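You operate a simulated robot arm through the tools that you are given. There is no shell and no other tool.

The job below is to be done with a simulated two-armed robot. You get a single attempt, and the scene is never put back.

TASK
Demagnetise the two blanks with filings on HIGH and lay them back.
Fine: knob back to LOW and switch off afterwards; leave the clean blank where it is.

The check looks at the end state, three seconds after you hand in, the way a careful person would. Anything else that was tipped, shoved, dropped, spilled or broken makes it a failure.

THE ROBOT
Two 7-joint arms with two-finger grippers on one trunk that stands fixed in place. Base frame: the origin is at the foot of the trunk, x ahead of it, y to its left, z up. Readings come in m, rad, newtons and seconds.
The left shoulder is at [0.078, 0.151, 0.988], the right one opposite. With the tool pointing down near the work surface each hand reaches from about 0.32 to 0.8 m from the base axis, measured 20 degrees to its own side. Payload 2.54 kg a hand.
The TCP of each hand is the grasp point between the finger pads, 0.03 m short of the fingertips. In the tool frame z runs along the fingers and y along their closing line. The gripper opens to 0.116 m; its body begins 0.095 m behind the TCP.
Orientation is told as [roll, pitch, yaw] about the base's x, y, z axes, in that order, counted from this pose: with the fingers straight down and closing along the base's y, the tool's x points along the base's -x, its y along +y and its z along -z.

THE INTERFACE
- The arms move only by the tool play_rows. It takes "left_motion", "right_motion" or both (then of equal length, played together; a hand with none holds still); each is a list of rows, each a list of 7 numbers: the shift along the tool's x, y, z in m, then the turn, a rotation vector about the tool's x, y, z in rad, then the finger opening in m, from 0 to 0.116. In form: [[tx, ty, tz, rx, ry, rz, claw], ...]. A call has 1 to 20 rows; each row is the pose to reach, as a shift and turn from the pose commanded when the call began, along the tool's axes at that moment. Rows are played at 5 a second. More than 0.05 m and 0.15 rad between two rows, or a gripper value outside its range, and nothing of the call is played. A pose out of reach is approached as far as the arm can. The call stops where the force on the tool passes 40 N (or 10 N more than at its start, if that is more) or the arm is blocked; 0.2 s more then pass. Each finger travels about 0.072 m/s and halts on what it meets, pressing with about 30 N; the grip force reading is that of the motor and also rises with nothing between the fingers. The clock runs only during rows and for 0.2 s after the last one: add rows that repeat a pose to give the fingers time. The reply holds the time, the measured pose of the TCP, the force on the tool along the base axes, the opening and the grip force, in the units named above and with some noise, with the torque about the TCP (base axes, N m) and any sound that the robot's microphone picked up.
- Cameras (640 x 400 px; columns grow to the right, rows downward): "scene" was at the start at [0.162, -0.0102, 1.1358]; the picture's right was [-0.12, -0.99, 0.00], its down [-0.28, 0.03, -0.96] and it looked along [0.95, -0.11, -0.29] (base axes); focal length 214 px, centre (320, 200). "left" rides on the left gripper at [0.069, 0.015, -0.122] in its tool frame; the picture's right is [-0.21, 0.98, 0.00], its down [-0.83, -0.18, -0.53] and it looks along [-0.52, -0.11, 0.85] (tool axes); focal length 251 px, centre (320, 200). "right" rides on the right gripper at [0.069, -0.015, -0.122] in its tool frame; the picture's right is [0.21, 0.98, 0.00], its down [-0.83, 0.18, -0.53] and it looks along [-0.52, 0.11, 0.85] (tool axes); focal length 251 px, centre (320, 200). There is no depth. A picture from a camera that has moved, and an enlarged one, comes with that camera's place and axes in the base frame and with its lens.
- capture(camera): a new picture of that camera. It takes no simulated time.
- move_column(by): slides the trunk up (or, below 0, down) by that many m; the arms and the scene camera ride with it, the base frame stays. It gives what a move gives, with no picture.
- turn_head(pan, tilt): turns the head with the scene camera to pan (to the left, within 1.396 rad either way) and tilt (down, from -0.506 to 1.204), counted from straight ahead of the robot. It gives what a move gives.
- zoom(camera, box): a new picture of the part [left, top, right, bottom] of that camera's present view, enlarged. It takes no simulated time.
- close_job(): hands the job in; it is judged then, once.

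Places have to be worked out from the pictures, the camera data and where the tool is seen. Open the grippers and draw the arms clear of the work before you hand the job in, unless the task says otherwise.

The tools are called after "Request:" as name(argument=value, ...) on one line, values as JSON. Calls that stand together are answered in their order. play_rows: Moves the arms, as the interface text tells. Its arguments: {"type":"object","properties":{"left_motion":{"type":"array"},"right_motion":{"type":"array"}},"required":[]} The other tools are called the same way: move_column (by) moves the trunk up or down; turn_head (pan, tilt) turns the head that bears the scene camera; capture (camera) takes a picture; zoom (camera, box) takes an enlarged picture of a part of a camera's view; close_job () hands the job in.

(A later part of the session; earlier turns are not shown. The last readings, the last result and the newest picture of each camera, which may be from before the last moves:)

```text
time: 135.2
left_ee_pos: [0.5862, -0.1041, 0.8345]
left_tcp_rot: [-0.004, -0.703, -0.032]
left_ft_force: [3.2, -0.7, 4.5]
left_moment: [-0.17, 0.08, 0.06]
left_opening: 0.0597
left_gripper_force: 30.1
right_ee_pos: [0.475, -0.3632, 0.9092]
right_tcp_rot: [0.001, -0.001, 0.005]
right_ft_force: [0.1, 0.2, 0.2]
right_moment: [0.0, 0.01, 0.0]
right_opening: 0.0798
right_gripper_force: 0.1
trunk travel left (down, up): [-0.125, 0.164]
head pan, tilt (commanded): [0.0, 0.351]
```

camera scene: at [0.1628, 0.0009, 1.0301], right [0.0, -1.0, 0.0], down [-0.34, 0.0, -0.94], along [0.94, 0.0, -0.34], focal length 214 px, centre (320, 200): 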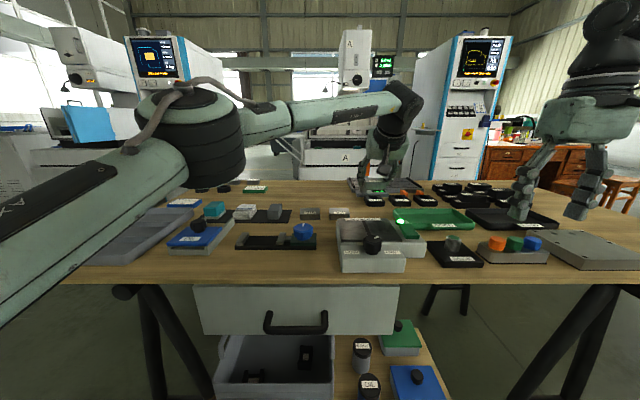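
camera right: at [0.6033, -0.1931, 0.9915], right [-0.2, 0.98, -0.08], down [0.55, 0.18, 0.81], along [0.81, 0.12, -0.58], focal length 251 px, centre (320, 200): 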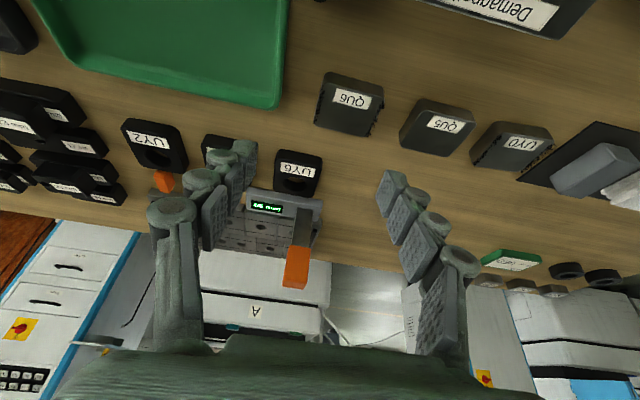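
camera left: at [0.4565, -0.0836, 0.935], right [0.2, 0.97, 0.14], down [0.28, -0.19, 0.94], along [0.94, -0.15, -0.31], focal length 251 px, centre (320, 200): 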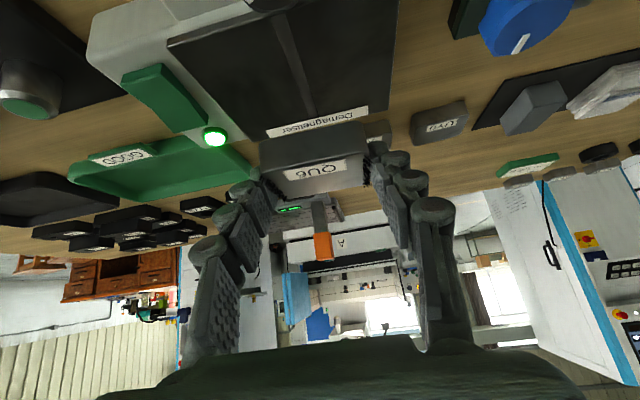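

Contact made. Dwell briefly, then a slow 1 cm/s withdrawal as worked for UY0.

Request:
play_rows(left_motion=[[0, 0, 0, 0, 0, 0, 0.04], [0, 0, 0, 0, 0, 0, 0.04], [0, 0, 0, 0, 0, 0, 0.04], [0, 0, 0, 0, 0, 0, 0.04], [0, 0, 0, 0, 0, 0, 0.04], [-0.0006, 0, -0.0008, 0, 0, 0, 0.04], [-0.0013, 0, -0.0015, 0, 0, 0, 0.04], [-0.0026, 0, -0.0031, 0, 0, 0, 0.04], [-0.0039, 0, -0.0046, 0, 0, 0, 0.04], [-0.0052, 0, -0.0061, 0, 0, 0, 0.04], [-0.0064, 0, -0.0077, 0, 0, 0, 0.04], [-0.0077, 0, -0.0092, 0, 0, 0, 0.04], [-0.009, 0, -0.0107, 0, 0, 0, 0.04], [-0.0103, 0, -0.0122, 0, 0, 0, 0.04], [-0.0116, 0, -0.0138, 0, 0, 0, 0.04], [-0.0129, 0, -0.0153, 0, 0, 0, 0.04], [-0.0142, 0, -0.0168, 0, 0, 0, 0.04], [-0.0155, 0, -0.0184, 0, 0, 0, 0.04], [-0.0168, 0, -0.0199, 0, 0, 0, 0.04], [-0.018, 0, -0.0214, 0, 0, 0, 0.04]])

Request:
play_rows(left_motion=[[-0.0013, 0, -0.0015, 0, 0, 0, 0.04], [-0.0026, 0, -0.0031, 0, 0, 0, 0.04], [-0.0039, 0, -0.0046, 0, 0, 0, 0.04], [-0.0052, 0, -0.0061, 0, 0, 0, 0.04], [-0.0064, 0, -0.0077, 0, 0, 0, 0.04], [-0.0077, 0, -0.0092, 0, 0, 0, 0.04], [-0.009, 0, -0.0107, 0, 0, 0, 0.04], [-0.0103, 0, -0.0122, 0, 0, 0, 0.04], [-0.0116, 0, -0.0138, 0, 0, 0, 0.04], [-0.0129, 0, -0.0153, 0, 0, 0, 0.04], [-0.0142, 0, -0.0168, 0, 0, 0, 0.04], [-0.0155, 0, -0.0184, 0, 0, 0, 0.04], [-0.0168, 0, -0.0199, 0, 0, 0, 0.04], [-0.018, 0, -0.0214, 0, 0, 0, 0.04], [-0.0193, 0, -0.0229, 0, 0, 0, 0.04], [-0.0206, 0, -0.0245, 0, 0, 0, 0.04], [-0.0219, 0, -0.026, 0, 0, 0, 0.04], [-0.0232, 0, -0.0275, 0, 0, 0, 0.04], [-0.0245, 0, -0.0291, 0, 0, 0, 0.04], [-0.0258, 0, -0.0306, 0, 0, 0, 0.04]])

Request:
zoom(camera="left", box=[220, 90, 420, 220])

```text
time: 139.4
left_ee_pos: [0.5859, -0.1035, 0.8616]
left_tcp_rot: [0.001, -0.7, -0.034]
left_ft_force: [-0.2, -0.2, -4.8]
left_moment: [-0.01, 0.05, -0.01]
left_opening: 0.0594
left_gripper_force: 30.0
right_ee_pos: [0.4766, -0.3622, 0.9066]
right_tcp_rot: [0.001, -0.001, 0.005]
right_ft_force: [0.0, 0.5, 0.2]
right_moment: [-0.05, 0.05, 0.01]
right_opening: 0.08
right_gripper_force: 0.1
trunk travel left (down, up): [-0.125, 0.164]
head pan, tilt (commanded): [0.0, 0.351]
```

```text
time: 143.6
left_ee_pos: [0.5875, -0.1017, 0.9011]
left_tcp_rot: [0.002, -0.7, -0.034]
left_ft_force: [-0.6, 0.8, -4.2]
left_moment: [0.0, 0.02, 0.01]
left_opening: 0.0592
left_gripper_force: 30.4
right_ee_pos: [0.476, -0.3635, 0.9078]
right_tcp_rot: [0.002, 0.0, 0.006]
right_ft_force: [0.3, -1.0, 0.0]
right_moment: [-0.04, -0.04, 0.02]
right_opening: 0.0799
right_gripper_force: 0.0
trunk travel left (down, up): [-0.125, 0.164]
head pan, tilt (commanded): [0.0, 0.351]
```

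```text
3.08 times, centred on (320, 155) of left
camera zoom: at [0.4562, -0.0832, 0.9509], right [0.2, 0.97, 0.14], down [0.28, -0.19, 0.94], along [0.94, -0.15, -0.31], focal length 774 px, centre (320, 338)
```

zoom: 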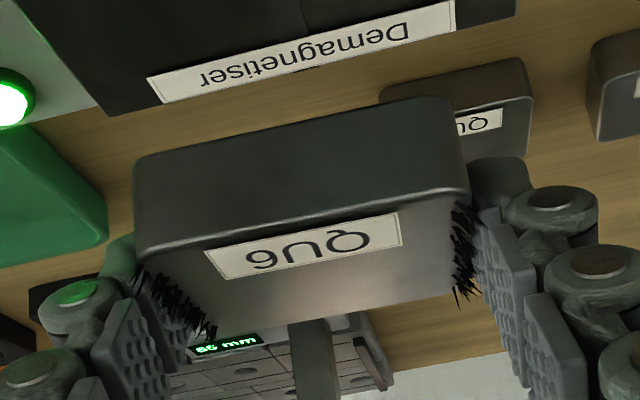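

Filings still visible at 67 mm; UY0's were checked at 69 mm. I'll continue the slow rise some more and look again.

Request:
play_rows(left_motion=[[-0.0013, 0, -0.0015, 0, 0, 0, 0.04], [-0.0026, 0, -0.0031, 0, 0, 0, 0.04], [-0.0039, 0, -0.0046, 0, 0, 0, 0.04], [-0.0052, 0, -0.0061, 0, 0, 0, 0.04], [-0.0064, 0, -0.0077, 0, 0, 0, 0.04], [-0.0077, 0, -0.0092, 0, 0, 0, 0.04], [-0.009, 0, -0.0107, 0, 0, 0, 0.04], [-0.0103, 0, -0.0122, 0, 0, 0, 0.04], [-0.0116, 0, -0.0138, 0, 0, 0, 0.04], [-0.0129, 0, -0.0153, 0, 0, 0, 0.04], [-0.0142, 0, -0.0168, 0, 0, 0, 0.04], [-0.0155, 0, -0.0184, 0, 0, 0, 0.04], [-0.0168, 0, -0.0199, 0, 0, 0, 0.04], [-0.018, 0, -0.0214, 0, 0, 0, 0.04], [-0.0193, 0, -0.0229, 0, 0, 0, 0.04], [-0.0206, 0, -0.0245, 0, 0, 0, 0.04], [-0.0219, 0, -0.026, 0, 0, 0, 0.04], [-0.0232, 0, -0.0275, 0, 0, 0, 0.04], [-0.0245, 0, -0.0291, 0, 0, 0, 0.04], [-0.0258, 0, -0.0306, 0, 0, 0, 0.04]])

Request:
zoom(camera="left", box=[220, 90, 420, 220])

```text
time: 147.8
left_ee_pos: [0.5872, -0.1046, 0.942]
left_tcp_rot: [-0.001, -0.7, -0.032]
left_ft_force: [0.1, 0.3, -4.4]
left_moment: [-0.04, 0.06, 0.01]
left_opening: 0.0593
left_gripper_force: 29.7
right_ee_pos: [0.4755, -0.3618, 0.9083]
right_tcp_rot: [0.003, 0.001, 0.006]
right_ft_force: [0.3, -0.6, 0.7]
right_moment: [-0.02, -0.01, -0.01]
right_opening: 0.0796
right_gripper_force: 0.1
trunk travel left (down, up): [-0.125, 0.164]
head pan, tilt (commanded): [0.0, 0.351]
```

```text
3.08 times, centred on (320, 155) of left
camera zoom: at [0.456, -0.0844, 0.9911], right [0.2, 0.97, 0.14], down [0.28, -0.19, 0.94], along [0.94, -0.15, -0.31], focal length 774 px, centre (320, 338)
```

zoom: 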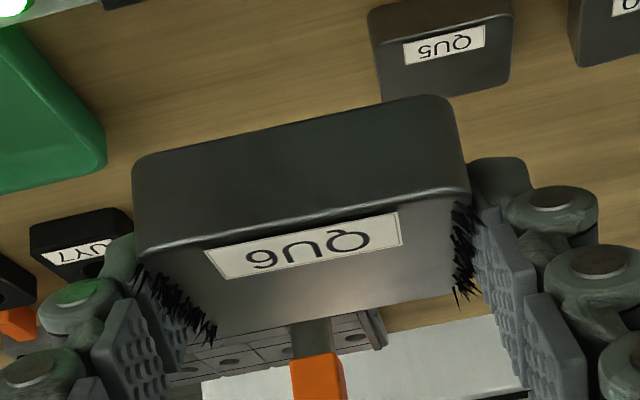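

Not released this time; UY0 had a longer stay and a slide across the gap before the slow withdrawal. I'll lower QU6 onto the plate again and repeat that whole sequence.

Request:
play_rows(left_motion=[[0.0193, 0, 0.0229, 0, 0, 0, 0.04], [0.0386, 0, 0.0459, 0, 0, 0, 0.04], [0.0547, 0, 0.065, 0, 0, 0, 0.04], [0.0631, 0, 0.0749, 0, 0, 0, 0.04], [0.0663, 0, 0.0788, 0, 0, 0, 0.04], [0.0676, 0, 0.0803, 0, 0, 0, 0.04], [0.0676, 0, 0.0803, 0, 0, 0, 0.04]])

```text
time: 149.4
left_ee_pos: [0.5864, -0.1016, 0.8368]
left_tcp_rot: [0.001, -0.699, -0.032]
left_ft_force: [0.1, -0.1, -4.6]
left_moment: [0.02, 0.03, 0.03]
left_opening: 0.0596
left_gripper_force: 29.9
right_ee_pos: [0.4768, -0.3616, 0.9084]
right_tcp_rot: [0.003, 0.0, 0.005]
right_ft_force: [0.2, 0.3, 0.3]
right_moment: [0.0, -0.01, -0.02]
right_opening: 0.0802
right_gripper_force: 0.1
trunk travel left (down, up): [-0.125, 0.164]
head pan, tilt (commanded): [0.0, 0.351]
```

Just above contact; easing onto the plate and then dwelling about 3 s.

Request:
play_rows(left_motion=[[0.0006, 0, 0.0008, 0, 0, 0, 0.04], [0.0013, 0, 0.0015, 0, 0, 0, 0.04], [0.0013, 0, 0.0015, 0, 0, 0, 0.04], [0.0013, 0, 0.0015, 0, 0, 0, 0.04], [0.0013, 0, 0.0015, 0, 0, 0, 0.04], [0.0013, 0, 0.0015, 0, 0, 0, 0.04], [0.0013, 0, 0.0015, 0, 0, 0, 0.04], [0.0013, 0, 0.0015, 0, 0, 0, 0.04], [0.0013, 0, 0.0015, 0, 0, 0, 0.04], [0.0013, 0, 0.0015, 0, 0, 0, 0.04], [0.0013, 0, 0.0015, 0, 0, 0, 0.04], [0.0013, 0, 0.0015, 0, 0, 0, 0.04], [0.0013, 0, 0.0015, 0, 0, 0, 0.04], [0.0013, 0, 0.0015, 0, 0, 0, 0.04], [0.0013, 0, 0.0015, 0, 0, 0, 0.04], [0.0013, 0, 0.0015, 0, 0, 0, 0.04]])

```text
time: 152.8
left_ee_pos: [0.5876, -0.1033, 0.8347]
left_tcp_rot: [-0.002, -0.7, -0.035]
left_ft_force: [1.3, -0.3, -2.6]
left_moment: [-0.12, -0.01, 0.05]
left_opening: 0.0591
left_gripper_force: 29.7
right_ee_pos: [0.4758, -0.3619, 0.9084]
right_tcp_rot: [0.001, 0.0, 0.004]
right_ft_force: [0.0, 0.2, 0.6]
right_moment: [-0.03, 0.01, -0.01]
right_opening: 0.0799
right_gripper_force: 0.0
trunk travel left (down, up): [-0.125, 0.164]
head pan, tilt (commanded): [0.0, 0.351]
```

Partly carried by the plate. Half a millimetre lower, then slide across the gap right and left and back to the centre.

Request:
play_rows(left_motion=[[0.0004, 0, 0.0005, 0, 0, 0, 0.04], [0.0004, -0.005, 0.0005, 0, 0, 0, 0.04], [0.0004, -0.01, 0.0005, 0, 0, 0, 0.04], [0.0004, -0.015, 0.0005, 0, 0, 0, 0.04], [0.0004, -0.02, 0.0005, 0, 0, 0, 0.04], [0.0004, -0.016, 0.0005, 0, 0, 0, 0.04], [0.0004, -0.012, 0.0005, 0, 0, 0, 0.04], [0.0004, -0.008, 0.0005, 0, 0, 0, 0.04], [0.0004, -0.004, 0.0005, 0, 0, 0, 0.04], [0.0004, 0, 0.0005, 0, 0, 0, 0.04], [0.0004, 0.004, 0.0005, 0, 0, 0, 0.04], [0.0004, 0.008, 0.0005, 0, 0, 0, 0.04], [0.0004, 0.012, 0.0005, 0, 0, 0, 0.04], [0.0004, 0.016, 0.0005, 0, 0, 0, 0.04], [0.0004, 0.02, 0.0005, 0, 0, 0, 0.04], [0.0004, 0.025, 0.0005, 0, 0, 0, 0.04], [0.0004, 0.03, 0.0005, 0, 0, 0, 0.04], [0.0004, 0.02, 0.0005, 0, 0, 0, 0.04], [0.0004, 0.01, 0.0005, 0, 0, 0, 0.04], [0.0004, 0, 0.0005, 0, 0, 0, 0.04]])

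Request:
zoom(camera="left", box=[220, 90, 420, 220])

```text
time: 157.0
left_ee_pos: [0.5869, -0.103, 0.8354]
left_tcp_rot: [0.0, -0.702, -0.034]
left_ft_force: [-0.4, 2.3, 7.7]
left_moment: [0.17, -0.03, 0.15]
left_opening: 0.0595
left_gripper_force: 30.0
right_ee_pos: [0.4749, -0.3612, 0.9092]
right_tcp_rot: [0.0, 0.001, 0.006]
right_ft_force: [-0.1, -0.4, 0.6]
right_moment: [-0.03, 0.05, 0.0]
right_opening: 0.0801
right_gripper_force: 0.0
trunk travel left (down, up): [-0.125, 0.164]
head pan, tilt (commanded): [0.0, 0.351]
```

```text
3.08 times, centred on (320, 155) of left
camera zoom: at [0.4556, -0.0843, 0.8841], right [0.2, 0.97, 0.14], down [0.28, -0.19, 0.94], along [0.94, -0.14, -0.31], focal length 774 px, centre (320, 338)
```

zoom: 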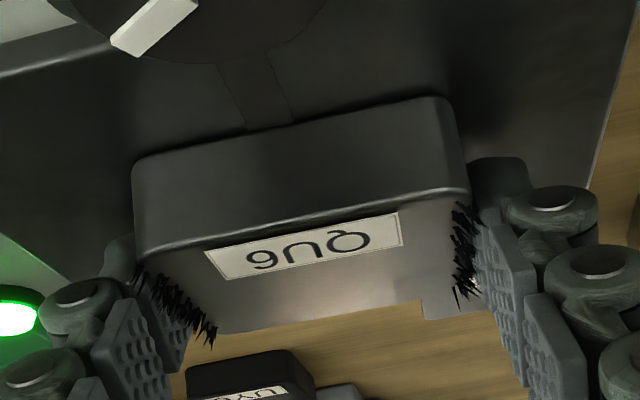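

Now the slow withdrawal at about 1 cm/s again.

Request:
play_rows(left_motion=[[-0.0006, 0, -0.0008, 0, 0, 0, 0.04], [-0.0013, 0, -0.0015, 0, 0, 0, 0.04], [-0.0023, 0, -0.0028, 0, 0, 0, 0.04], [-0.0034, 0, -0.004, 0, 0, 0, 0.04], [-0.0045, 0, -0.0053, 0, 0, 0, 0.04], [-0.0055, 0, -0.0066, 0, 0, 0, 0.04], [-0.0066, 0, -0.0079, 0, 0, 0, 0.04], [-0.0077, 0, -0.0092, 0, 0, 0, 0.04], [-0.0088, 0, -0.0104, 0, 0, 0, 0.04], [-0.0099, 0, -0.0117, 0, 0, 0, 0.04], [-0.0109, 0, -0.013, 0, 0, 0, 0.04], [-0.012, 0, -0.0142, 0, 0, 0, 0.04], [-0.0131, 0, -0.0155, 0, 0, 0, 0.04], [-0.0141, 0, -0.0168, 0, 0, 0, 0.04], [-0.0152, 0, -0.0181, 0, 0, 0, 0.04], [-0.0163, 0, -0.0193, 0, 0, 0, 0.04], [-0.0174, 0, -0.0206, 0, 0, 0, 0.04], [-0.0185, 0, -0.0219, 0, 0, 0, 0.04], [-0.0195, 0, -0.0232, 0, 0, 0, 0.04], [-0.0206, 0, -0.0245, 0, 0, 0, 0.04]])

Request:
play_rows(left_motion=[[-0.0013, 0, -0.0015, 0, 0, 0, 0.04], [-0.0026, 0, -0.0031, 0, 0, 0, 0.04], [-0.0039, 0, -0.0046, 0, 0, 0, 0.04], [-0.0052, 0, -0.0061, 0, 0, 0, 0.04], [-0.0064, 0, -0.0077, 0, 0, 0, 0.04], [-0.0077, 0, -0.0092, 0, 0, 0, 0.04], [-0.009, 0, -0.0107, 0, 0, 0, 0.04], [-0.0103, 0, -0.0122, 0, 0, 0, 0.04], [-0.0116, 0, -0.0138, 0, 0, 0, 0.04], [-0.0129, 0, -0.0153, 0, 0, 0, 0.04], [-0.0142, 0, -0.0168, 0, 0, 0, 0.04], [-0.0155, 0, -0.0184, 0, 0, 0, 0.04], [-0.0168, 0, -0.0199, 0, 0, 0, 0.04], [-0.018, 0, -0.0214, 0, 0, 0, 0.04], [-0.0193, 0, -0.0229, 0, 0, 0, 0.04], [-0.0206, 0, -0.0245, 0, 0, 0, 0.04], [-0.0219, 0, -0.026, 0, 0, 0, 0.04], [-0.0232, 0, -0.0275, 0, 0, 0, 0.04], [-0.0245, 0, -0.0291, 0, 0, 0, 0.04], [-0.0258, 0, -0.0306, 0, 0, 0, 0.04]])

Request:
zoom(camera="left", box=[220, 90, 420, 220])

```text
time: 161.2
left_ee_pos: [0.5862, -0.103, 0.8662]
left_tcp_rot: [0.0, -0.7, -0.033]
left_ft_force: [-0.1, -0.5, -5.6]
left_moment: [-0.02, 0.06, 0.01]
left_opening: 0.0598
left_gripper_force: 30.1
right_ee_pos: [0.4752, -0.3611, 0.9085]
right_tcp_rot: [0.0, 0.0, 0.005]
right_ft_force: [0.1, 0.1, 0.3]
right_moment: [-0.02, 0.0, 0.01]
right_opening: 0.0799
right_gripper_force: 0.1
trunk travel left (down, up): [-0.125, 0.164]
head pan, tilt (commanded): [0.0, 0.351]
```

```text
time: 165.4
left_ee_pos: [0.5864, -0.1027, 0.9065]
left_tcp_rot: [0.0, -0.7, -0.034]
left_ft_force: [-0.3, -0.3, -4.7]
left_moment: [0.05, 0.01, -0.01]
left_opening: 0.0594
left_gripper_force: 30.4
right_ee_pos: [0.4755, -0.3622, 0.9077]
right_tcp_rot: [0.0, 0.0, 0.005]
right_ft_force: [0.5, 0.7, 0.6]
right_moment: [-0.01, 0.0, -0.02]
right_opening: 0.0799
right_gripper_force: 0.1
trunk travel left (down, up): [-0.125, 0.164]
head pan, tilt (commanded): [0.0, 0.351]
```

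```text
3.08 times, centred on (320, 155) of left
camera zoom: at [0.4563, -0.0839, 0.9554], right [0.2, 0.97, 0.14], down [0.28, -0.19, 0.94], along [0.94, -0.15, -0.31], focal length 774 px, centre (320, 338)
```

zoom: 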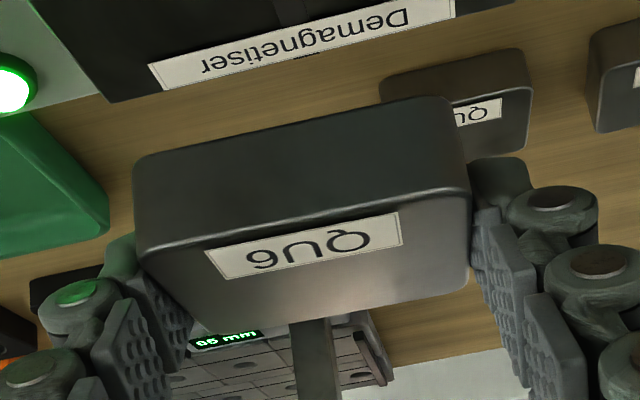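

QU6's filings have gone too. Rising slowly a little further out of the field before carrying it back.

Request:
play_rows(left_motion=[[-0.0016, 0, -0.0019, 0, 0, 0, 0.04], [-0.0032, 0, -0.0038, 0, 0, 0, 0.04], [-0.0048, 0, -0.0057, 0, 0, 0, 0.04], [-0.0064, 0, -0.0077, 0, 0, 0, 0.04], [-0.0081, 0, -0.0096, 0, 0, 0, 0.04], [-0.0097, 0, -0.0115, 0, 0, 0, 0.04], [-0.0113, 0, -0.0134, 0, 0, 0, 0.04], [-0.0129, 0, -0.0153, 0, 0, 0, 0.04], [-0.0145, 0, -0.0172, 0, 0, 0, 0.04], [-0.0161, 0, -0.0191, 0, 0, 0, 0.04], [-0.0177, 0, -0.021, 0, 0, 0, 0.04], [-0.0193, 0, -0.0229, 0, 0, 0, 0.04], [-0.0213, 0, -0.0252, 0, 0, 0, 0.04], [-0.0232, 0, -0.0275, 0, 0, 0, 0.04], [-0.0258, 0, -0.0306, 0, 0, 0, 0.04], [-0.0283, 0, -0.0337, 0, 0, 0, 0.04]])

Request:
zoom(camera="left", box=[180, 0, 460, 220])

```text
time: 168.8
left_ee_pos: [0.587, -0.1023, 0.95]
left_tcp_rot: [0.0, -0.7, -0.034]
left_ft_force: [-0.7, -0.4, -4.0]
left_moment: [-0.01, 0.04, -0.04]
left_opening: 0.0594
left_gripper_force: 30.1
right_ee_pos: [0.4756, -0.3624, 0.9078]
right_tcp_rot: [0.002, 0.0, 0.005]
right_ft_force: [-0.4, -1.2, 0.3]
right_moment: [-0.02, 0.02, 0.01]
right_opening: 0.0798
right_gripper_force: 0.1
trunk travel left (down, up): [-0.125, 0.164]
head pan, tilt (commanded): [0.0, 0.351]
```

```text
1.82 times, centred on (320, 110) of left
camera zoom: at [0.4557, -0.0834, 0.999], right [0.2, 0.97, 0.14], down [0.28, -0.19, 0.94], along [0.94, -0.15, -0.31], focal length 457 px, centre (320, 364)
```

zoom: 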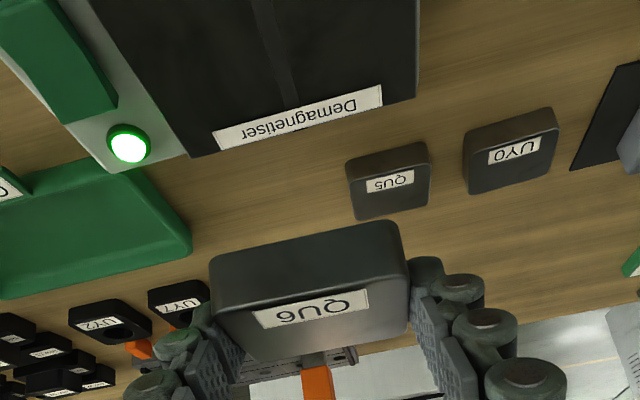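

Carrying QU6 back above its original place.

Request:
play_rows(left_motion=[[-0.0198, -0.0074, 0.0167, 0, 0, 0, 0.04], [-0.0395, -0.0148, 0.0333, 0, 0, 0, 0.04], [-0.0593, -0.0222, 0.05, 0, 0, 0, 0.04], [-0.0654, -0.0295, 0.0829, 0, 0, 0, 0.04], [-0.0713, -0.0369, 0.1159, 0, 0, 0, 0.04], [-0.0774, -0.0443, 0.1488, 0, 0, 0, 0.04], [-0.0774, -0.0443, 0.1488, 0, 0, 0, 0.04]])

Request:
capture(camera="left")

Request:
zoom(camera="scene", box=[340, 150, 440, 240])

```text
time: 170.4
left_ee_pos: [0.7412, -0.1548, 0.8855]
left_tcp_rot: [0.0, -0.699, -0.035]
left_ft_force: [-0.3, 0.3, -5.0]
left_moment: [0.01, 0.06, 0.01]
left_opening: 0.0597
left_gripper_force: 30.1
right_ee_pos: [0.477, -0.3623, 0.9078]
right_tcp_rot: [0.0, 0.002, 0.006]
right_ft_force: [-0.2, 0.3, -0.4]
right_moment: [0.0, 0.05, 0.02]
right_opening: 0.08
right_gripper_force: 0.1
trunk travel left (down, up): [-0.125, 0.164]
head pan, tilt (commanded): [0.0, 0.351]
```

```text
taken
camera left: at [0.6104, -0.1349, 0.9339], right [0.2, 0.97, 0.14], down [0.28, -0.19, 0.94], along [0.94, -0.15, -0.31], focal length 251 px, centre (320, 200)
```

left: 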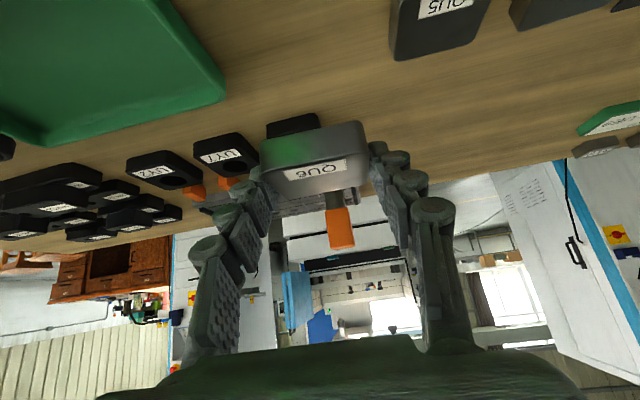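

```text
4.44 times, centred on (390, 195) of scene
camera zoom: at [0.1629, 0.0008, 1.0302], right [0.0, -1.0, 0.0], down [-0.34, 0.0, -0.94], along [0.94, 0.0, -0.34], focal length 953 px, centre (9, 222)
```

zoom: 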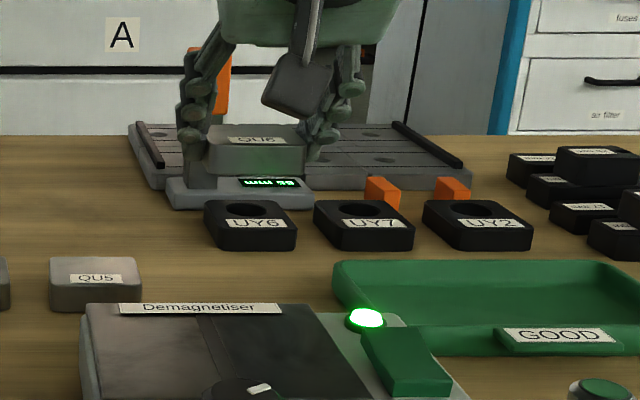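

Within 2 mm of the lift-off pose (correcting +1.6 mm in y). Lowering to just above the table.

Request:
play_rows(left_motion=[[0.0193, 0.0016, 0.0229, 0, 0, 0, 0.04], [0.0386, 0.0016, 0.0459, 0, 0, 0, 0.04], [0.0515, 0.0016, 0.0612, 0, 0, 0, 0.04], [0.0573, 0.0016, 0.0681, 0, 0, 0, 0.04], [0.0592, 0.0016, 0.0704, 0, 0, 0, 0.04], [0.0592, 0.0016, 0.0704, 0, 0, 0, 0.04]])

Request:
zoom(camera="scene", box=[340, 170, 420, 235])

```text
time: 171.8
left_ee_pos: [0.7399, -0.151, 0.7929]
left_tcp_rot: [0.0, -0.7, -0.032]
left_ft_force: [0.4, -0.1, -5.3]
left_moment: [0.0, 0.03, 0.0]
left_opening: 0.0594
left_gripper_force: 30.0
right_ee_pos: [0.4765, -0.3633, 0.9071]
right_tcp_rot: [0.001, 0.001, 0.005]
right_ft_force: [0.3, 0.3, -0.4]
right_moment: [-0.03, -0.06, -0.02]
right_opening: 0.0799
right_gripper_force: 0.0
trunk travel left (down, up): [-0.125, 0.164]
head pan, tilt (commanded): [0.0, 0.351]
```

```text
6.15 times, centred on (380, 202) of scene
camera zoom: at [0.1628, 0.0009, 1.0301], right [0.0, -1.0, 0.0], down [-0.34, 0.0, -0.94], along [0.94, 0.0, -0.34], focal length 1320 px, centre (-49, 185)
```

zoom: 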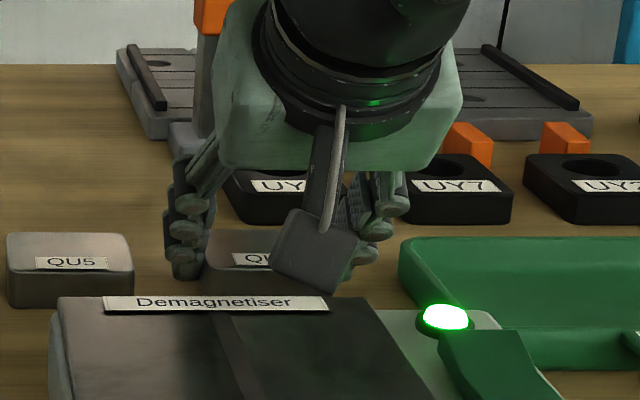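

Just above the table. Easing down the final 3–4 mm in small steps.

Request:
play_rows(left_motion=[[0.0006, -0.0005, 0.0008, 0, 0, 0, 0.04], [0.0013, -0.0008, 0.0015, 0, 0, 0, 0.04], [0.0019, -0.0008, 0.0023, 0, 0, 0, 0.04], [0.0019, -0.0008, 0.0023, 0, 0, 0, 0.04]])

```text
time: 172.8
left_ee_pos: [0.741, -0.1523, 0.7911]
left_tcp_rot: [0.0, -0.699, -0.034]
left_ft_force: [0.3, -0.2, -4.3]
left_moment: [0.01, 0.03, 0.01]
left_opening: 0.0593
left_gripper_force: 30.1
right_ee_pos: [0.4767, -0.3629, 0.9072]
right_tcp_rot: [0.002, -0.001, 0.006]
right_ft_force: [0.5, -0.1, 0.5]
right_moment: [0.01, 0.0, 0.01]
right_opening: 0.08
right_gripper_force: 0.0
trunk travel left (down, up): [-0.125, 0.164]
head pan, tilt (commanded): [0.0, 0.351]
```

Not touching yet; a bit lower.

Request:
play_rows(left_motion=[[0.0006, 0, 0.0008, 0, 0, 0, 0.04], [0.0013, 0, 0.0015, 0, 0, 0, 0.04], [0.0013, 0, 0.0015, 0, 0, 0, 0.04]])

```text
time: 173.6
left_ee_pos: [0.7395, -0.1513, 0.7905]
left_tcp_rot: [0.001, -0.701, -0.031]
left_ft_force: [0.3, -0.8, -0.4]
left_moment: [-0.15, 0.12, 0.01]
left_opening: 0.0595
left_gripper_force: 29.6
right_ee_pos: [0.4751, -0.362, 0.9086]
right_tcp_rot: [0.002, 0.0, 0.005]
right_ft_force: [0.0, 0.0, 0.4]
right_moment: [-0.01, -0.01, 0.01]
right_opening: 0.08
right_gripper_force: 0.1
trunk travel left (down, up): [-0.125, 0.164]
head pan, tilt (commanded): [0.0, 0.351]
```

The table now carries the weight (−0.4 N left). Releasing to 72 mm and lifting straight up.

Request:
play_rows(left_motion=[[0, 0, 0, 0, 0, 0, 0.065], [0, 0, 0, 0, 0, 0, 0.072], [0, 0, 0, 0, 0, 0, 0.072], [-0.0097, 0, -0.0115, 0, 0, 0, 0.072], [-0.0258, 0, -0.0306, 0, 0, 0, 0.072], [-0.0451, 0, -0.0535, 0, 0, 0, 0.072], [-0.0644, 0, -0.0765, 0, 0, 0, 0.072], [-0.0644, 0, -0.0765, 0, 0, 0, 0.072]])

Request:
zoom(camera="left", box=[200, 0, 600, 130])

Request:
zoom(camera="scene", box=[290, 160, 450, 280])

```text
time: 175.4
left_ee_pos: [0.7392, -0.1524, 0.8907]
left_tcp_rot: [0.001, -0.7, -0.035]
left_ft_force: [0.4, 0.0, -0.3]
left_moment: [0.0, 0.03, 0.01]
left_opening: 0.0721
left_gripper_force: 0.1
right_ee_pos: [0.4757, -0.3629, 0.9096]
right_tcp_rot: [0.001, 0.0, 0.004]
right_ft_force: [-1.2, 0.2, -0.2]
right_moment: [0.0, -0.05, -0.02]
right_opening: 0.08
right_gripper_force: 0.1
trunk travel left (down, up): [-0.125, 0.164]
head pan, tilt (commanded): [0.0, 0.351]
```

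```text
1.60 times, centred on (400, 65) of left
camera zoom: at [0.6089, -0.1325, 0.9392], right [0.2, 0.97, 0.14], down [0.28, -0.19, 0.94], along [0.94, -0.15, -0.31], focal length 402 px, centre (192, 416)
```

zoom: 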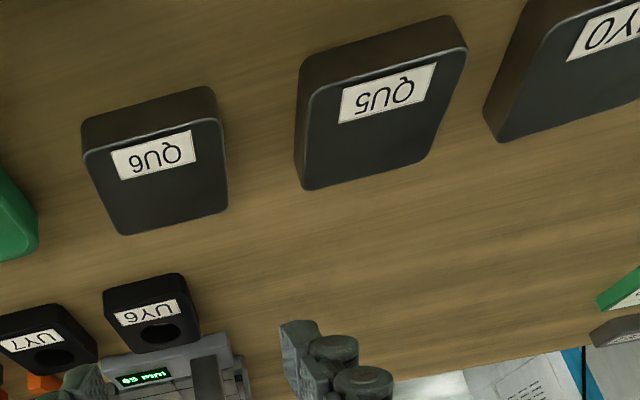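

```text
3.33 times, centred on (370, 220) of scene
camera zoom: at [0.1623, 0.001, 1.0302], right [0.0, -1.0, 0.0], down [-0.34, 0.0, -0.94], along [0.94, 0.0, -0.34], focal length 715 px, centre (153, 133)
```

zoom: 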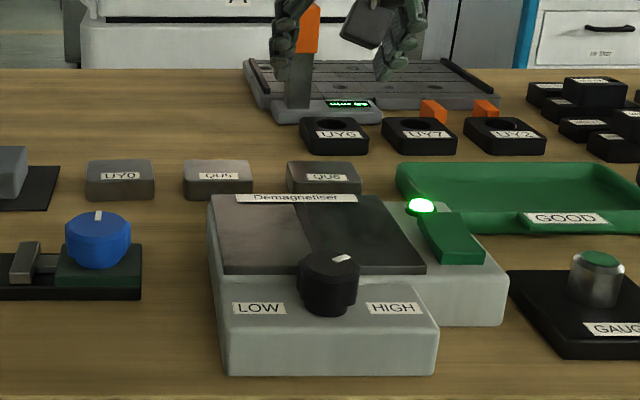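

All three blanks are now clean and in place. I'll withdraw the left hand up and back towards its home so the right arm can work the knob and switch.

Request:
play_rows(left_motion=[[-0.0193, 0, -0.0229, 0, 0, 0, 0.072], [-0.0386, 0, -0.0459, 0, 0, 0, 0.072], [-0.0194, 0.0271, -0.0673, 0, 0.07, 0, 0.072], [-0.0003, 0.0541, -0.0886, 0, 0.14, 0, 0.072], [0.0189, 0.0812, -0.11, 0, 0.21, 0, 0.072], [0.0381, 0.1082, -0.1314, 0, 0.28, 0, 0.08], [0.0573, 0.1353, -0.1528, 0, 0.35, 0, 0.08], [0.0764, 0.1623, -0.1741, 0, 0.42, 0, 0.08], [0.0956, 0.1894, -0.1955, 0, 0.49, 0, 0.08], [0.1148, 0.2164, -0.2169, 0, 0.56, 0, 0.08], [0.1339, 0.2435, -0.2382, 0, 0.63, 0, 0.08], [0.1531, 0.2705, -0.2596, 0, 0.7, 0, 0.08], [0.1531, 0.2705, -0.2596, 0, 0.7, 0, 0.08]])

Request:
move_column(by=0.1)

Request:
turn_head(pan=-0.119, tilt=0.45)

Request:
capture(camera="scene")

```text
time: 178.2
left_ee_pos: [0.465, 0.1283, 0.9908]
left_tcp_rot: [0.0, -0.001, -0.033]
left_ft_force: [-1.0, 0.0, -0.8]
left_moment: [0.04, -0.04, -0.02]
left_opening: 0.0799
left_gripper_force: 0.1
right_ee_pos: [0.475, -0.3633, 0.909]
right_tcp_rot: [0.002, 0.001, 0.006]
right_ft_force: [0.2, -0.5, -0.2]
right_moment: [-0.01, 0.02, -0.01]
right_opening: 0.0803
right_gripper_force: 0.0
trunk travel left (down, up): [-0.125, 0.164]
head pan, tilt (commanded): [0.0, 0.351]
```

```text
time: 179.5
left_ee_pos: [0.4648, 0.1274, 1.0899]
left_tcp_rot: [0.0, 0.002, -0.033]
left_ft_force: [1.2, 0.3, 0.4]
left_moment: [0.03, 0.03, 0.02]
left_opening: 0.0801
left_gripper_force: 0.1
right_ee_pos: [0.4758, -0.3615, 1.009]
right_tcp_rot: [0.001, 0.0, 0.005]
right_ft_force: [-0.1, -0.1, -0.6]
right_moment: [0.02, 0.05, -0.01]
right_opening: 0.0802
right_gripper_force: 0.0
trunk travel left (down, up): [-0.225, 0.064]
head pan, tilt (commanded): [0.0, 0.351]
```

```text
time: 180.2
left_ee_pos: [0.465, 0.1283, 1.091]
left_tcp_rot: [-0.001, 0.0, -0.035]
left_ft_force: [-0.2, -0.9, -0.1]
left_moment: [-0.02, -0.01, 0.02]
left_opening: 0.0798
left_gripper_force: 0.0
right_ee_pos: [0.4758, -0.3611, 1.0088]
right_tcp_rot: [0.001, 0.0, 0.005]
right_ft_force: [-0.6, -0.1, -0.3]
right_moment: [-0.01, 0.03, -0.01]
right_opening: 0.08
right_gripper_force: 0.1
trunk travel left (down, up): [-0.225, 0.064]
head pan, tilt (commanded): [-0.119, 0.45]
```

```text
taken
camera scene: at [0.1606, -0.0099, 1.1211], right [-0.12, -0.99, 0.0], down [-0.43, 0.05, -0.9], along [0.89, -0.11, -0.43], focal length 214 px, centre (320, 200)
```

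scene: 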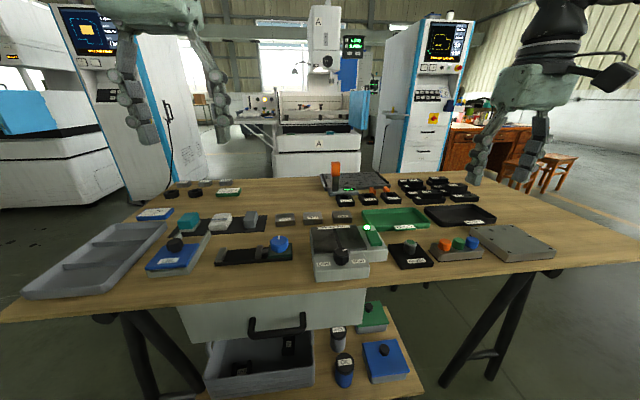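

Moving the right hand above the knob at yaw −0.7 for a counter-clockwise turn, while the left hand moves a bit further aside.

Request:
play_rows(right_motion=[[-0.0049, 0.0327, 0.0099, 0, 0, 0.0875, 0.08], [-0.0099, 0.0654, 0.0198, 0, 0, 0.175, 0.075], [-0.0148, 0.0981, 0.0296, 0, 0, 0.2625, 0.07], [-0.0198, 0.1308, 0.0395, 0, 0, 0.35, 0.065], [-0.0247, 0.1634, 0.0494, 0, 0, 0.4375, 0.06], [-0.0296, 0.1961, 0.0593, 0, 0, 0.525, 0.054], [-0.0346, 0.2288, 0.0691, 0, 0, 0.6125, 0.054], [-0.0395, 0.2615, 0.079, 0, 0, 0.7, 0.054], [-0.0395, 0.2615, 0.079, 0, 0, 0.7, 0.054]], left_motion=[[0, 0.01, -0.01, 0, 0, 0, 0.08], [0, 0.02, -0.02, 0, 0, 0, 0.08], [0, 0.03, -0.03, 0, 0, 0, 0.08], [0, 0.04, -0.04, 0, 0, 0, 0.08], [0, 0.05, -0.05, 0, 0, 0, 0.08], [0, 0.06, -0.05, 0, 0, 0, 0.08], [0, 0.06, -0.05, 0, 0, 0, 0.08], [0, 0.06, -0.05, 0, 0, 0, 0.08], [0, 0.06, -0.05, 0, 0, 0, 0.08]])

Request:
capture(camera="right")

Request:
zoom(camera="right", box=[280, 95, 370, 160])

```text
time: 182.2
left_ee_pos: [0.467, 0.1875, 1.1412]
left_tcp_rot: [-0.001, -0.001, -0.033]
left_ft_force: [0.2, 0.9, -0.7]
left_moment: [-0.06, -0.02, -0.01]
left_opening: 0.0802
left_gripper_force: 0.0
right_ee_pos: [0.5139, -0.0971, 0.9299]
right_tcp_rot: [0.003, 0.0, -0.696]
right_ft_force: [0.3, 0.4, 0.0]
right_moment: [0.03, -0.01, 0.01]
right_opening: 0.0541
right_gripper_force: 0.1
trunk travel left (down, up): [-0.225, 0.064]
head pan, tilt (commanded): [-0.119, 0.45]
```

```text
taken
camera right: at [0.4519, -0.065, 1.0512], right [0.46, 0.89, 0.0], down [0.75, -0.39, 0.53], along [0.47, -0.25, -0.85], focal length 251 px, centre (320, 200)
```

right: 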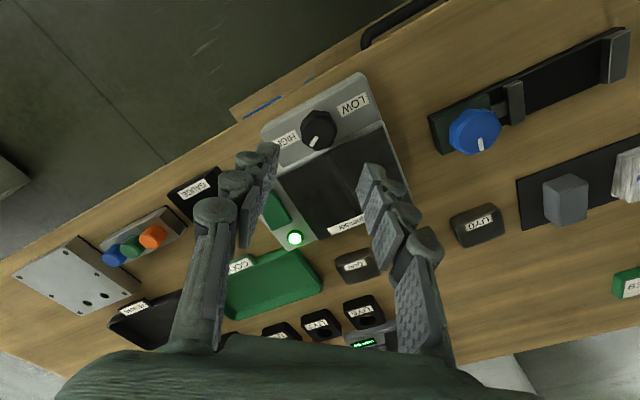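

```text
6.15 times, centred on (325, 128) of right
camera zoom: at [0.4519, -0.065, 1.0512], right [0.46, 0.89, 0.0], down [0.75, -0.39, 0.53], along [0.47, -0.25, -0.85], focal length 1547 px, centre (289, 646)
```

zoom: 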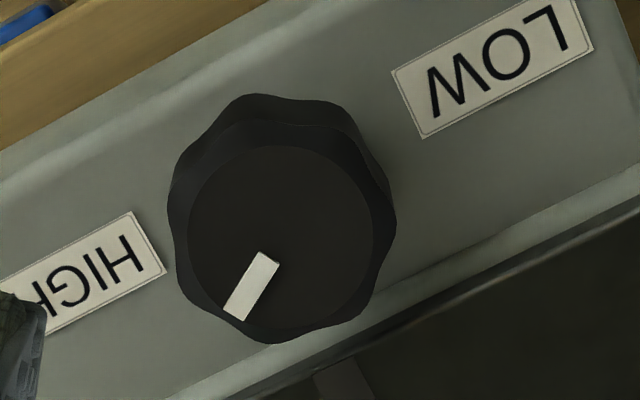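

The knob is centred within 2 mm. Correcting and lowering around it.

Request:
play_rows(right_motion=[[-0.0019, -0.001, 0.02, 0, 0, 0, 0.054], [-0.0019, -0.001, 0.045, 0, 0, 0, 0.054], [-0.0019, -0.001, 0.065, 0, 0, 0, 0.054], [-0.0019, -0.001, 0.08, 0, 0, 0, 0.054], [-0.0019, -0.001, 0.0945, 0, 0, 0, 0.054], [-0.0019, -0.001, 0.0945, 0, 0, 0, 0.054]])

Request:
zoom(camera="right", box=[230, 100, 410, 220])

Request:
zoom(camera="scene", box=[290, 200, 390, 290])

```text
time: 183.6
left_ee_pos: [0.466, 0.1861, 1.1401]
left_tcp_rot: [-0.001, 0.001, -0.03]
left_ft_force: [0.1, -0.1, -0.6]
left_moment: [-0.01, -0.02, -0.03]
left_opening: 0.0802
left_gripper_force: 0.0
right_ee_pos: [0.5143, -0.103, 0.8336]
right_tcp_rot: [0.001, 0.002, -0.697]
right_ft_force: [-1.0, 0.9, -0.4]
right_moment: [0.02, 0.0, -0.03]
right_opening: 0.0538
right_gripper_force: 0.0
trunk travel left (down, up): [-0.225, 0.064]
head pan, tilt (commanded): [-0.119, 0.45]
```

```text
3.33 times, centred on (320, 160) of right
camera zoom: at [0.4523, -0.0694, 0.9562], right [0.46, 0.89, 0.0], down [0.75, -0.39, 0.53], along [0.47, -0.25, -0.85], focal length 838 px, centre (320, 333)
```

zoom: 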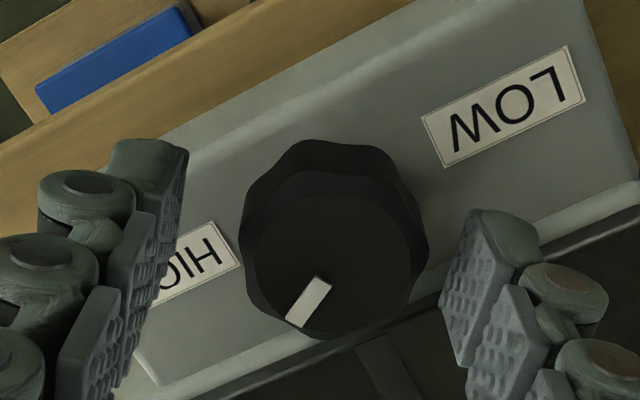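

```text
4.44 times, centred on (340, 245) of scene
camera zoom: at [0.1606, -0.0099, 1.121], right [-0.12, -0.99, 0.0], down [-0.43, 0.05, -0.9], along [0.89, -0.11, -0.44], focal length 953 px, centre (231, 0)
```

zoom: 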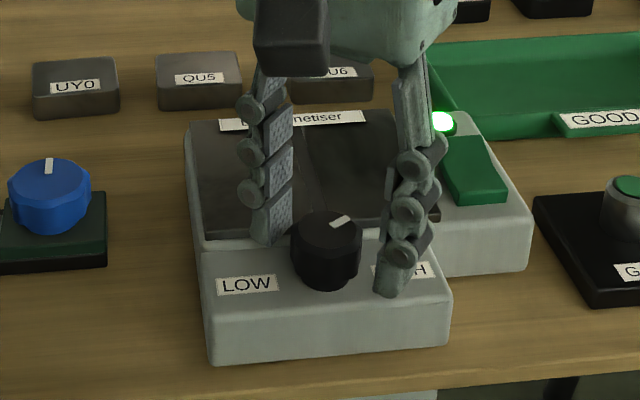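

The knob is about 2.5 mm towards one finger; re-centring and closing on it.

Request:
play_rows(right_motion=[[0.001, 0.0027, 0, 0, 0, 0, 0.054], [0.001, 0.0027, 0, 0, 0, 0, 0.054], [0.001, 0.0027, 0, 0, 0, 0, 0.04], [0.001, 0.0027, 0, 0, 0, 0, 0.02], [0.001, 0.0027, 0, 0, 0, 0, 0.02], [0.001, 0.0027, 0, 0, 0, 0, 0.02]])

Request:
zoom(camera="right", box=[230, 100, 410, 220])

```text
time: 185.0
left_ee_pos: [0.4659, 0.1858, 1.1405]
left_tcp_rot: [0.0, 0.001, -0.033]
left_ft_force: [-1.1, 0.5, -0.1]
left_moment: [-0.02, -0.01, -0.01]
left_opening: 0.08
left_gripper_force: 0.1
right_ee_pos: [0.5156, -0.1001, 0.8357]
right_tcp_rot: [0.0, -0.001, -0.696]
right_ft_force: [-0.4, -1.7, 0.4]
right_moment: [-0.06, 0.05, 0.01]
right_opening: 0.033
right_gripper_force: 44.6
trunk travel left (down, up): [-0.225, 0.064]
head pan, tilt (commanded): [-0.119, 0.45]
```

```text
3.33 times, centred on (320, 160) of right
camera zoom: at [0.4527, -0.0668, 0.9563], right [0.46, 0.89, 0.0], down [0.75, -0.39, 0.53], along [0.47, -0.25, -0.85], focal length 838 px, centre (320, 333)
```

zoom: 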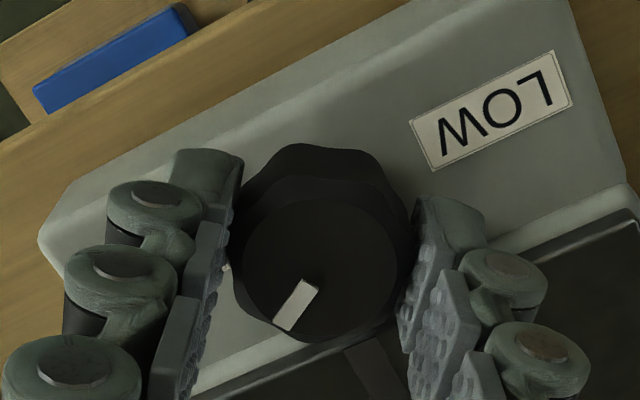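

Gripped evenly at 33 mm. Turning counter-clockwise by 1.0 rad and checking the load.

Request:
play_rows(right_motion=[[0, 0, 0, 0, 0, -0.125, 0.02], [0, 0, 0, 0, 0, -0.25, 0.02], [0, 0, 0, 0, 0, -0.375, 0.02], [0, 0, 0, 0, 0, -0.5, 0.02], [0, 0, 0, 0, 0, -0.625, 0.02], [0, 0, 0, 0, 0, -0.75, 0.02], [0, 0, 0, 0, 0, -0.875, 0.02], [0, 0, 0, 0, 0, -1.0, 0.02]])

Request:
capture(camera="right")

```text
time: 186.8
left_ee_pos: [0.4657, 0.187, 1.1408]
left_tcp_rot: [0.0, 0.0, -0.034]
left_ft_force: [0.2, -0.3, 0.2]
left_moment: [-0.01, 0.03, 0.02]
left_opening: 0.08
left_gripper_force: 0.1
right_ee_pos: [0.5162, -0.101, 0.8343]
right_tcp_rot: [0.0, -0.001, 0.309]
right_ft_force: [-2.2, -3.7, -0.9]
right_moment: [-0.4, 0.79, -0.01]
right_opening: 0.0329
right_gripper_force: 44.8
trunk travel left (down, up): [-0.225, 0.064]
head pan, tilt (commanded): [-0.119, 0.45]
```

```text
taken
camera right: at [0.4542, -0.1351, 0.9563], right [-0.5, 0.87, 0.0], down [0.73, 0.42, 0.53], along [0.46, 0.27, -0.85], focal length 251 px, centre (320, 200)
```

right: 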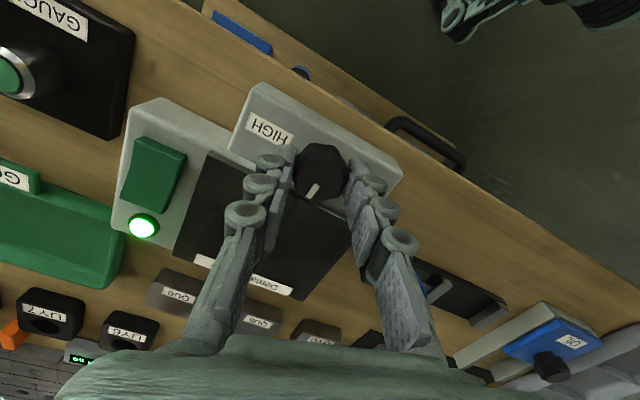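

Load is low; turning another 0.4 rad.

Request:
play_rows(right_motion=[[0, 0, 0, 0, 0, -0.1, 0.02], [0, 0, 0, 0, 0, -0.2, 0.02], [0, 0, 0, 0, 0, -0.3, 0.02], [0, 0, 0, 0, 0, -0.4, 0.02]])

```text
time: 187.8
left_ee_pos: [0.4656, 0.1859, 1.1408]
left_tcp_rot: [0.0, -0.002, -0.032]
left_ft_force: [0.9, -0.5, 0.3]
left_moment: [-0.02, -0.01, 0.02]
left_opening: 0.08
left_gripper_force: 0.0
right_ee_pos: [0.5157, -0.0997, 0.836]
right_tcp_rot: [0.0, 0.002, 0.707]
right_ft_force: [-4.6, -9.3, 1.7]
right_moment: [-0.48, 0.13, 0.04]
right_opening: 0.033
right_gripper_force: 44.5
trunk travel left (down, up): [-0.225, 0.064]
head pan, tilt (commanded): [-0.119, 0.45]
```

About 80° done. Releasing, swinging the open hand back 0.75 rad and re-gripping for the rest.

Request:
play_rows(right_motion=[[0, 0, 0, 0, 0, 0, 0.05], [0, 0, 0, 0, 0, 0, 0.054], [0, 0, 0, 0, 0, 0, 0.054], [0, 0, 0, 0, 0, 0.125, 0.054], [0, 0, 0, 0, 0, 0.25, 0.054], [0, 0, 0, 0, 0, 0.375, 0.054], [0, 0, 0, 0, 0, 0.5, 0.054], [0, 0, 0, 0, 0, 0.625, 0.054], [0, 0, 0, 0, 0, 0.75, 0.054], [0, 0, 0, 0, 0, 0.75, 0.054]])

Request:
zoom(camera="right", box=[230, 100, 410, 220])

```text
time: 190.0
left_ee_pos: [0.4664, 0.1862, 1.141]
left_tcp_rot: [0.001, 0.001, -0.034]
left_ft_force: [0.5, -0.2, 0.8]
left_moment: [-0.01, 0.0, -0.03]
left_opening: 0.0799
left_gripper_force: 0.1
right_ee_pos: [0.5156, -0.0997, 0.8358]
right_tcp_rot: [0.001, 0.0, -0.046]
right_ft_force: [0.8, 0.1, 0.1]
right_moment: [0.01, 0.0, 0.01]
right_opening: 0.054
right_gripper_force: 0.1
trunk travel left (down, up): [-0.225, 0.064]
head pan, tilt (commanded): [-0.119, 0.45]
```

```text
3.33 times, centred on (320, 160) of right
camera zoom: at [0.446, -0.1111, 0.9563], right [-0.17, 0.99, 0.0], down [0.83, 0.14, 0.53], along [0.53, 0.09, -0.85], focal length 838 px, centre (320, 333)
```

zoom: 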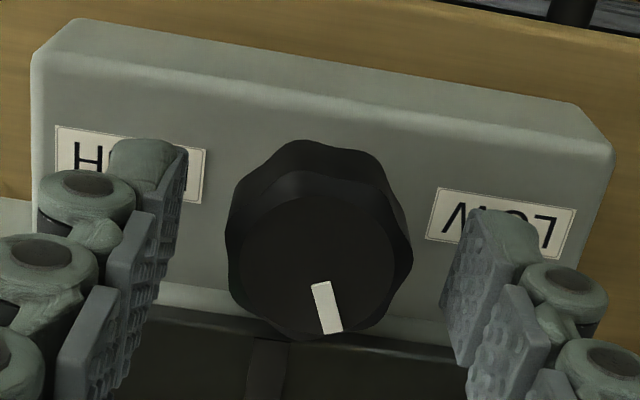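

The mark now points about 20° left of straight ahead. Re-gripping and finishing the turn towards LOW.

Request:
play_rows(right_motion=[[0, 0, 0, 0, 0, 0, 0.04], [0, 0, 0, 0, 0, 0, 0.02], [0, 0, 0, 0, 0, 0, 0.02], [0, 0, 0, 0, 0, 0, 0.02], [0, 0, 0, 0, 0, -0.12, 0.02], [0, 0, 0, 0, 0, -0.24, 0.02], [0, 0, 0, 0, 0, -0.36, 0.02], [0, 0, 0, 0, 0, -0.48, 0.02], [0, 0, 0, 0, 0, -0.6, 0.02], [0, 0, 0, 0, 0, -0.68, 0.02], [0, 0, 0, 0, 0, -0.68, 0.02]])

Request:
zoom(camera="right", box=[230, 100, 410, 220])

```text
time: 192.4
left_ee_pos: [0.467, 0.1866, 1.1391]
left_tcp_rot: [-0.001, 0.0, -0.034]
left_ft_force: [-0.3, 0.2, -1.0]
left_moment: [0.0, -0.01, 0.03]
left_opening: 0.08
left_gripper_force: 0.0
right_ee_pos: [0.5161, -0.1007, 0.834]
right_tcp_rot: [0.003, 0.001, 0.637]
right_ft_force: [-3.9, -3.8, -3.1]
right_moment: [0.25, -0.53, -0.56]
right_opening: 0.0327
right_gripper_force: 44.9
trunk travel left (down, up): [-0.225, 0.064]
head pan, tilt (commanded): [-0.119, 0.45]
```

```text
3.33 times, centred on (320, 160) of right
camera zoom: at [0.4693, -0.1531, 0.9564], right [-0.75, 0.66, 0.0], down [0.56, 0.64, 0.53], along [0.35, 0.4, -0.85], focal length 838 px, centre (320, 333)
```

zoom: 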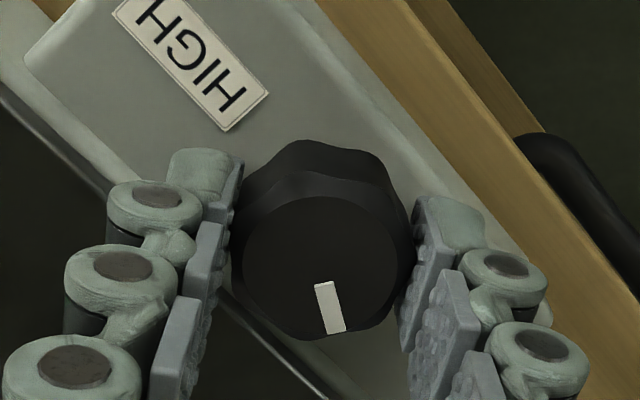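

Torque of −0.56 N·m shows the LOW end stop, and the mark is back at about +58–60°. Releasing and lifting.

Request:
play_rows(right_motion=[[0, 0, 0, 0, 0, 0, 0.05], [0, 0, 0, 0, 0, 0, 0.054], [0, 0, 0, 0, 0, 0, 0.054], [0, 0, -0.03, 0, 0, 0, 0.054], [0, 0, -0.06, 0, 0, 0, 0.054], [0, 0, -0.09, 0, 0, 0, 0.054], [0, 0, -0.09, 0, 0, 0, 0.054]])

Request:
zoom(camera="scene", box=[290, 200, 410, 290])

Request:
capture(camera="right")

```text
time: 194.0
left_ee_pos: [0.4669, 0.1867, 1.1409]
left_tcp_rot: [0.0, 0.0, -0.032]
left_ft_force: [-0.9, -0.2, -0.3]
left_moment: [0.02, 0.0, -0.05]
left_opening: 0.0799
left_gripper_force: 0.1
right_ee_pos: [0.5143, -0.1011, 0.9248]
right_tcp_rot: [-0.001, -0.001, 0.637]
right_ft_force: [1.2, -0.1, -0.1]
right_moment: [0.0, 0.0, -0.02]
right_opening: 0.054
right_gripper_force: 0.1
trunk travel left (down, up): [-0.225, 0.064]
head pan, tilt (commanded): [-0.119, 0.45]
```

```text
4.44 times, centred on (350, 245) of scene
camera zoom: at [0.1606, -0.0099, 1.121], right [-0.12, -0.99, 0.0], down [-0.43, 0.05, -0.9], along [0.89, -0.11, -0.44], focal length 953 px, centre (187, 0)
```

zoom: 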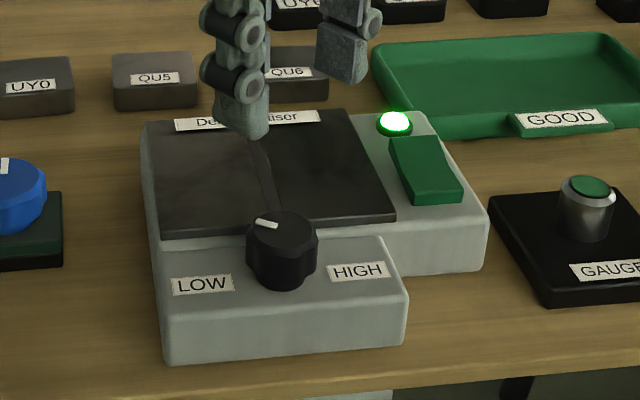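

```text
taken
camera right: at [0.4675, -0.1535, 1.0466], right [-0.75, 0.66, 0.0], down [0.56, 0.64, 0.53], along [0.35, 0.4, -0.85], focal length 251 px, centre (320, 200)
```

right: 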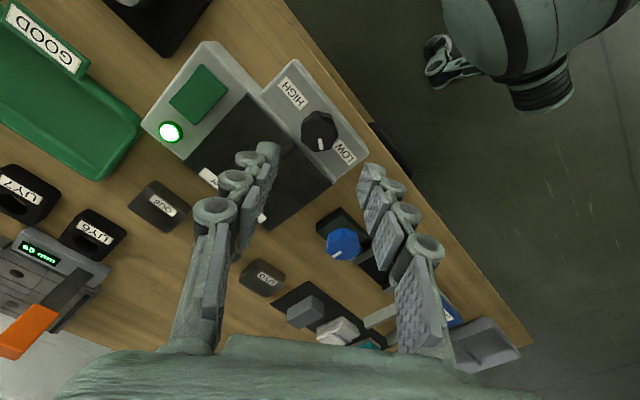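

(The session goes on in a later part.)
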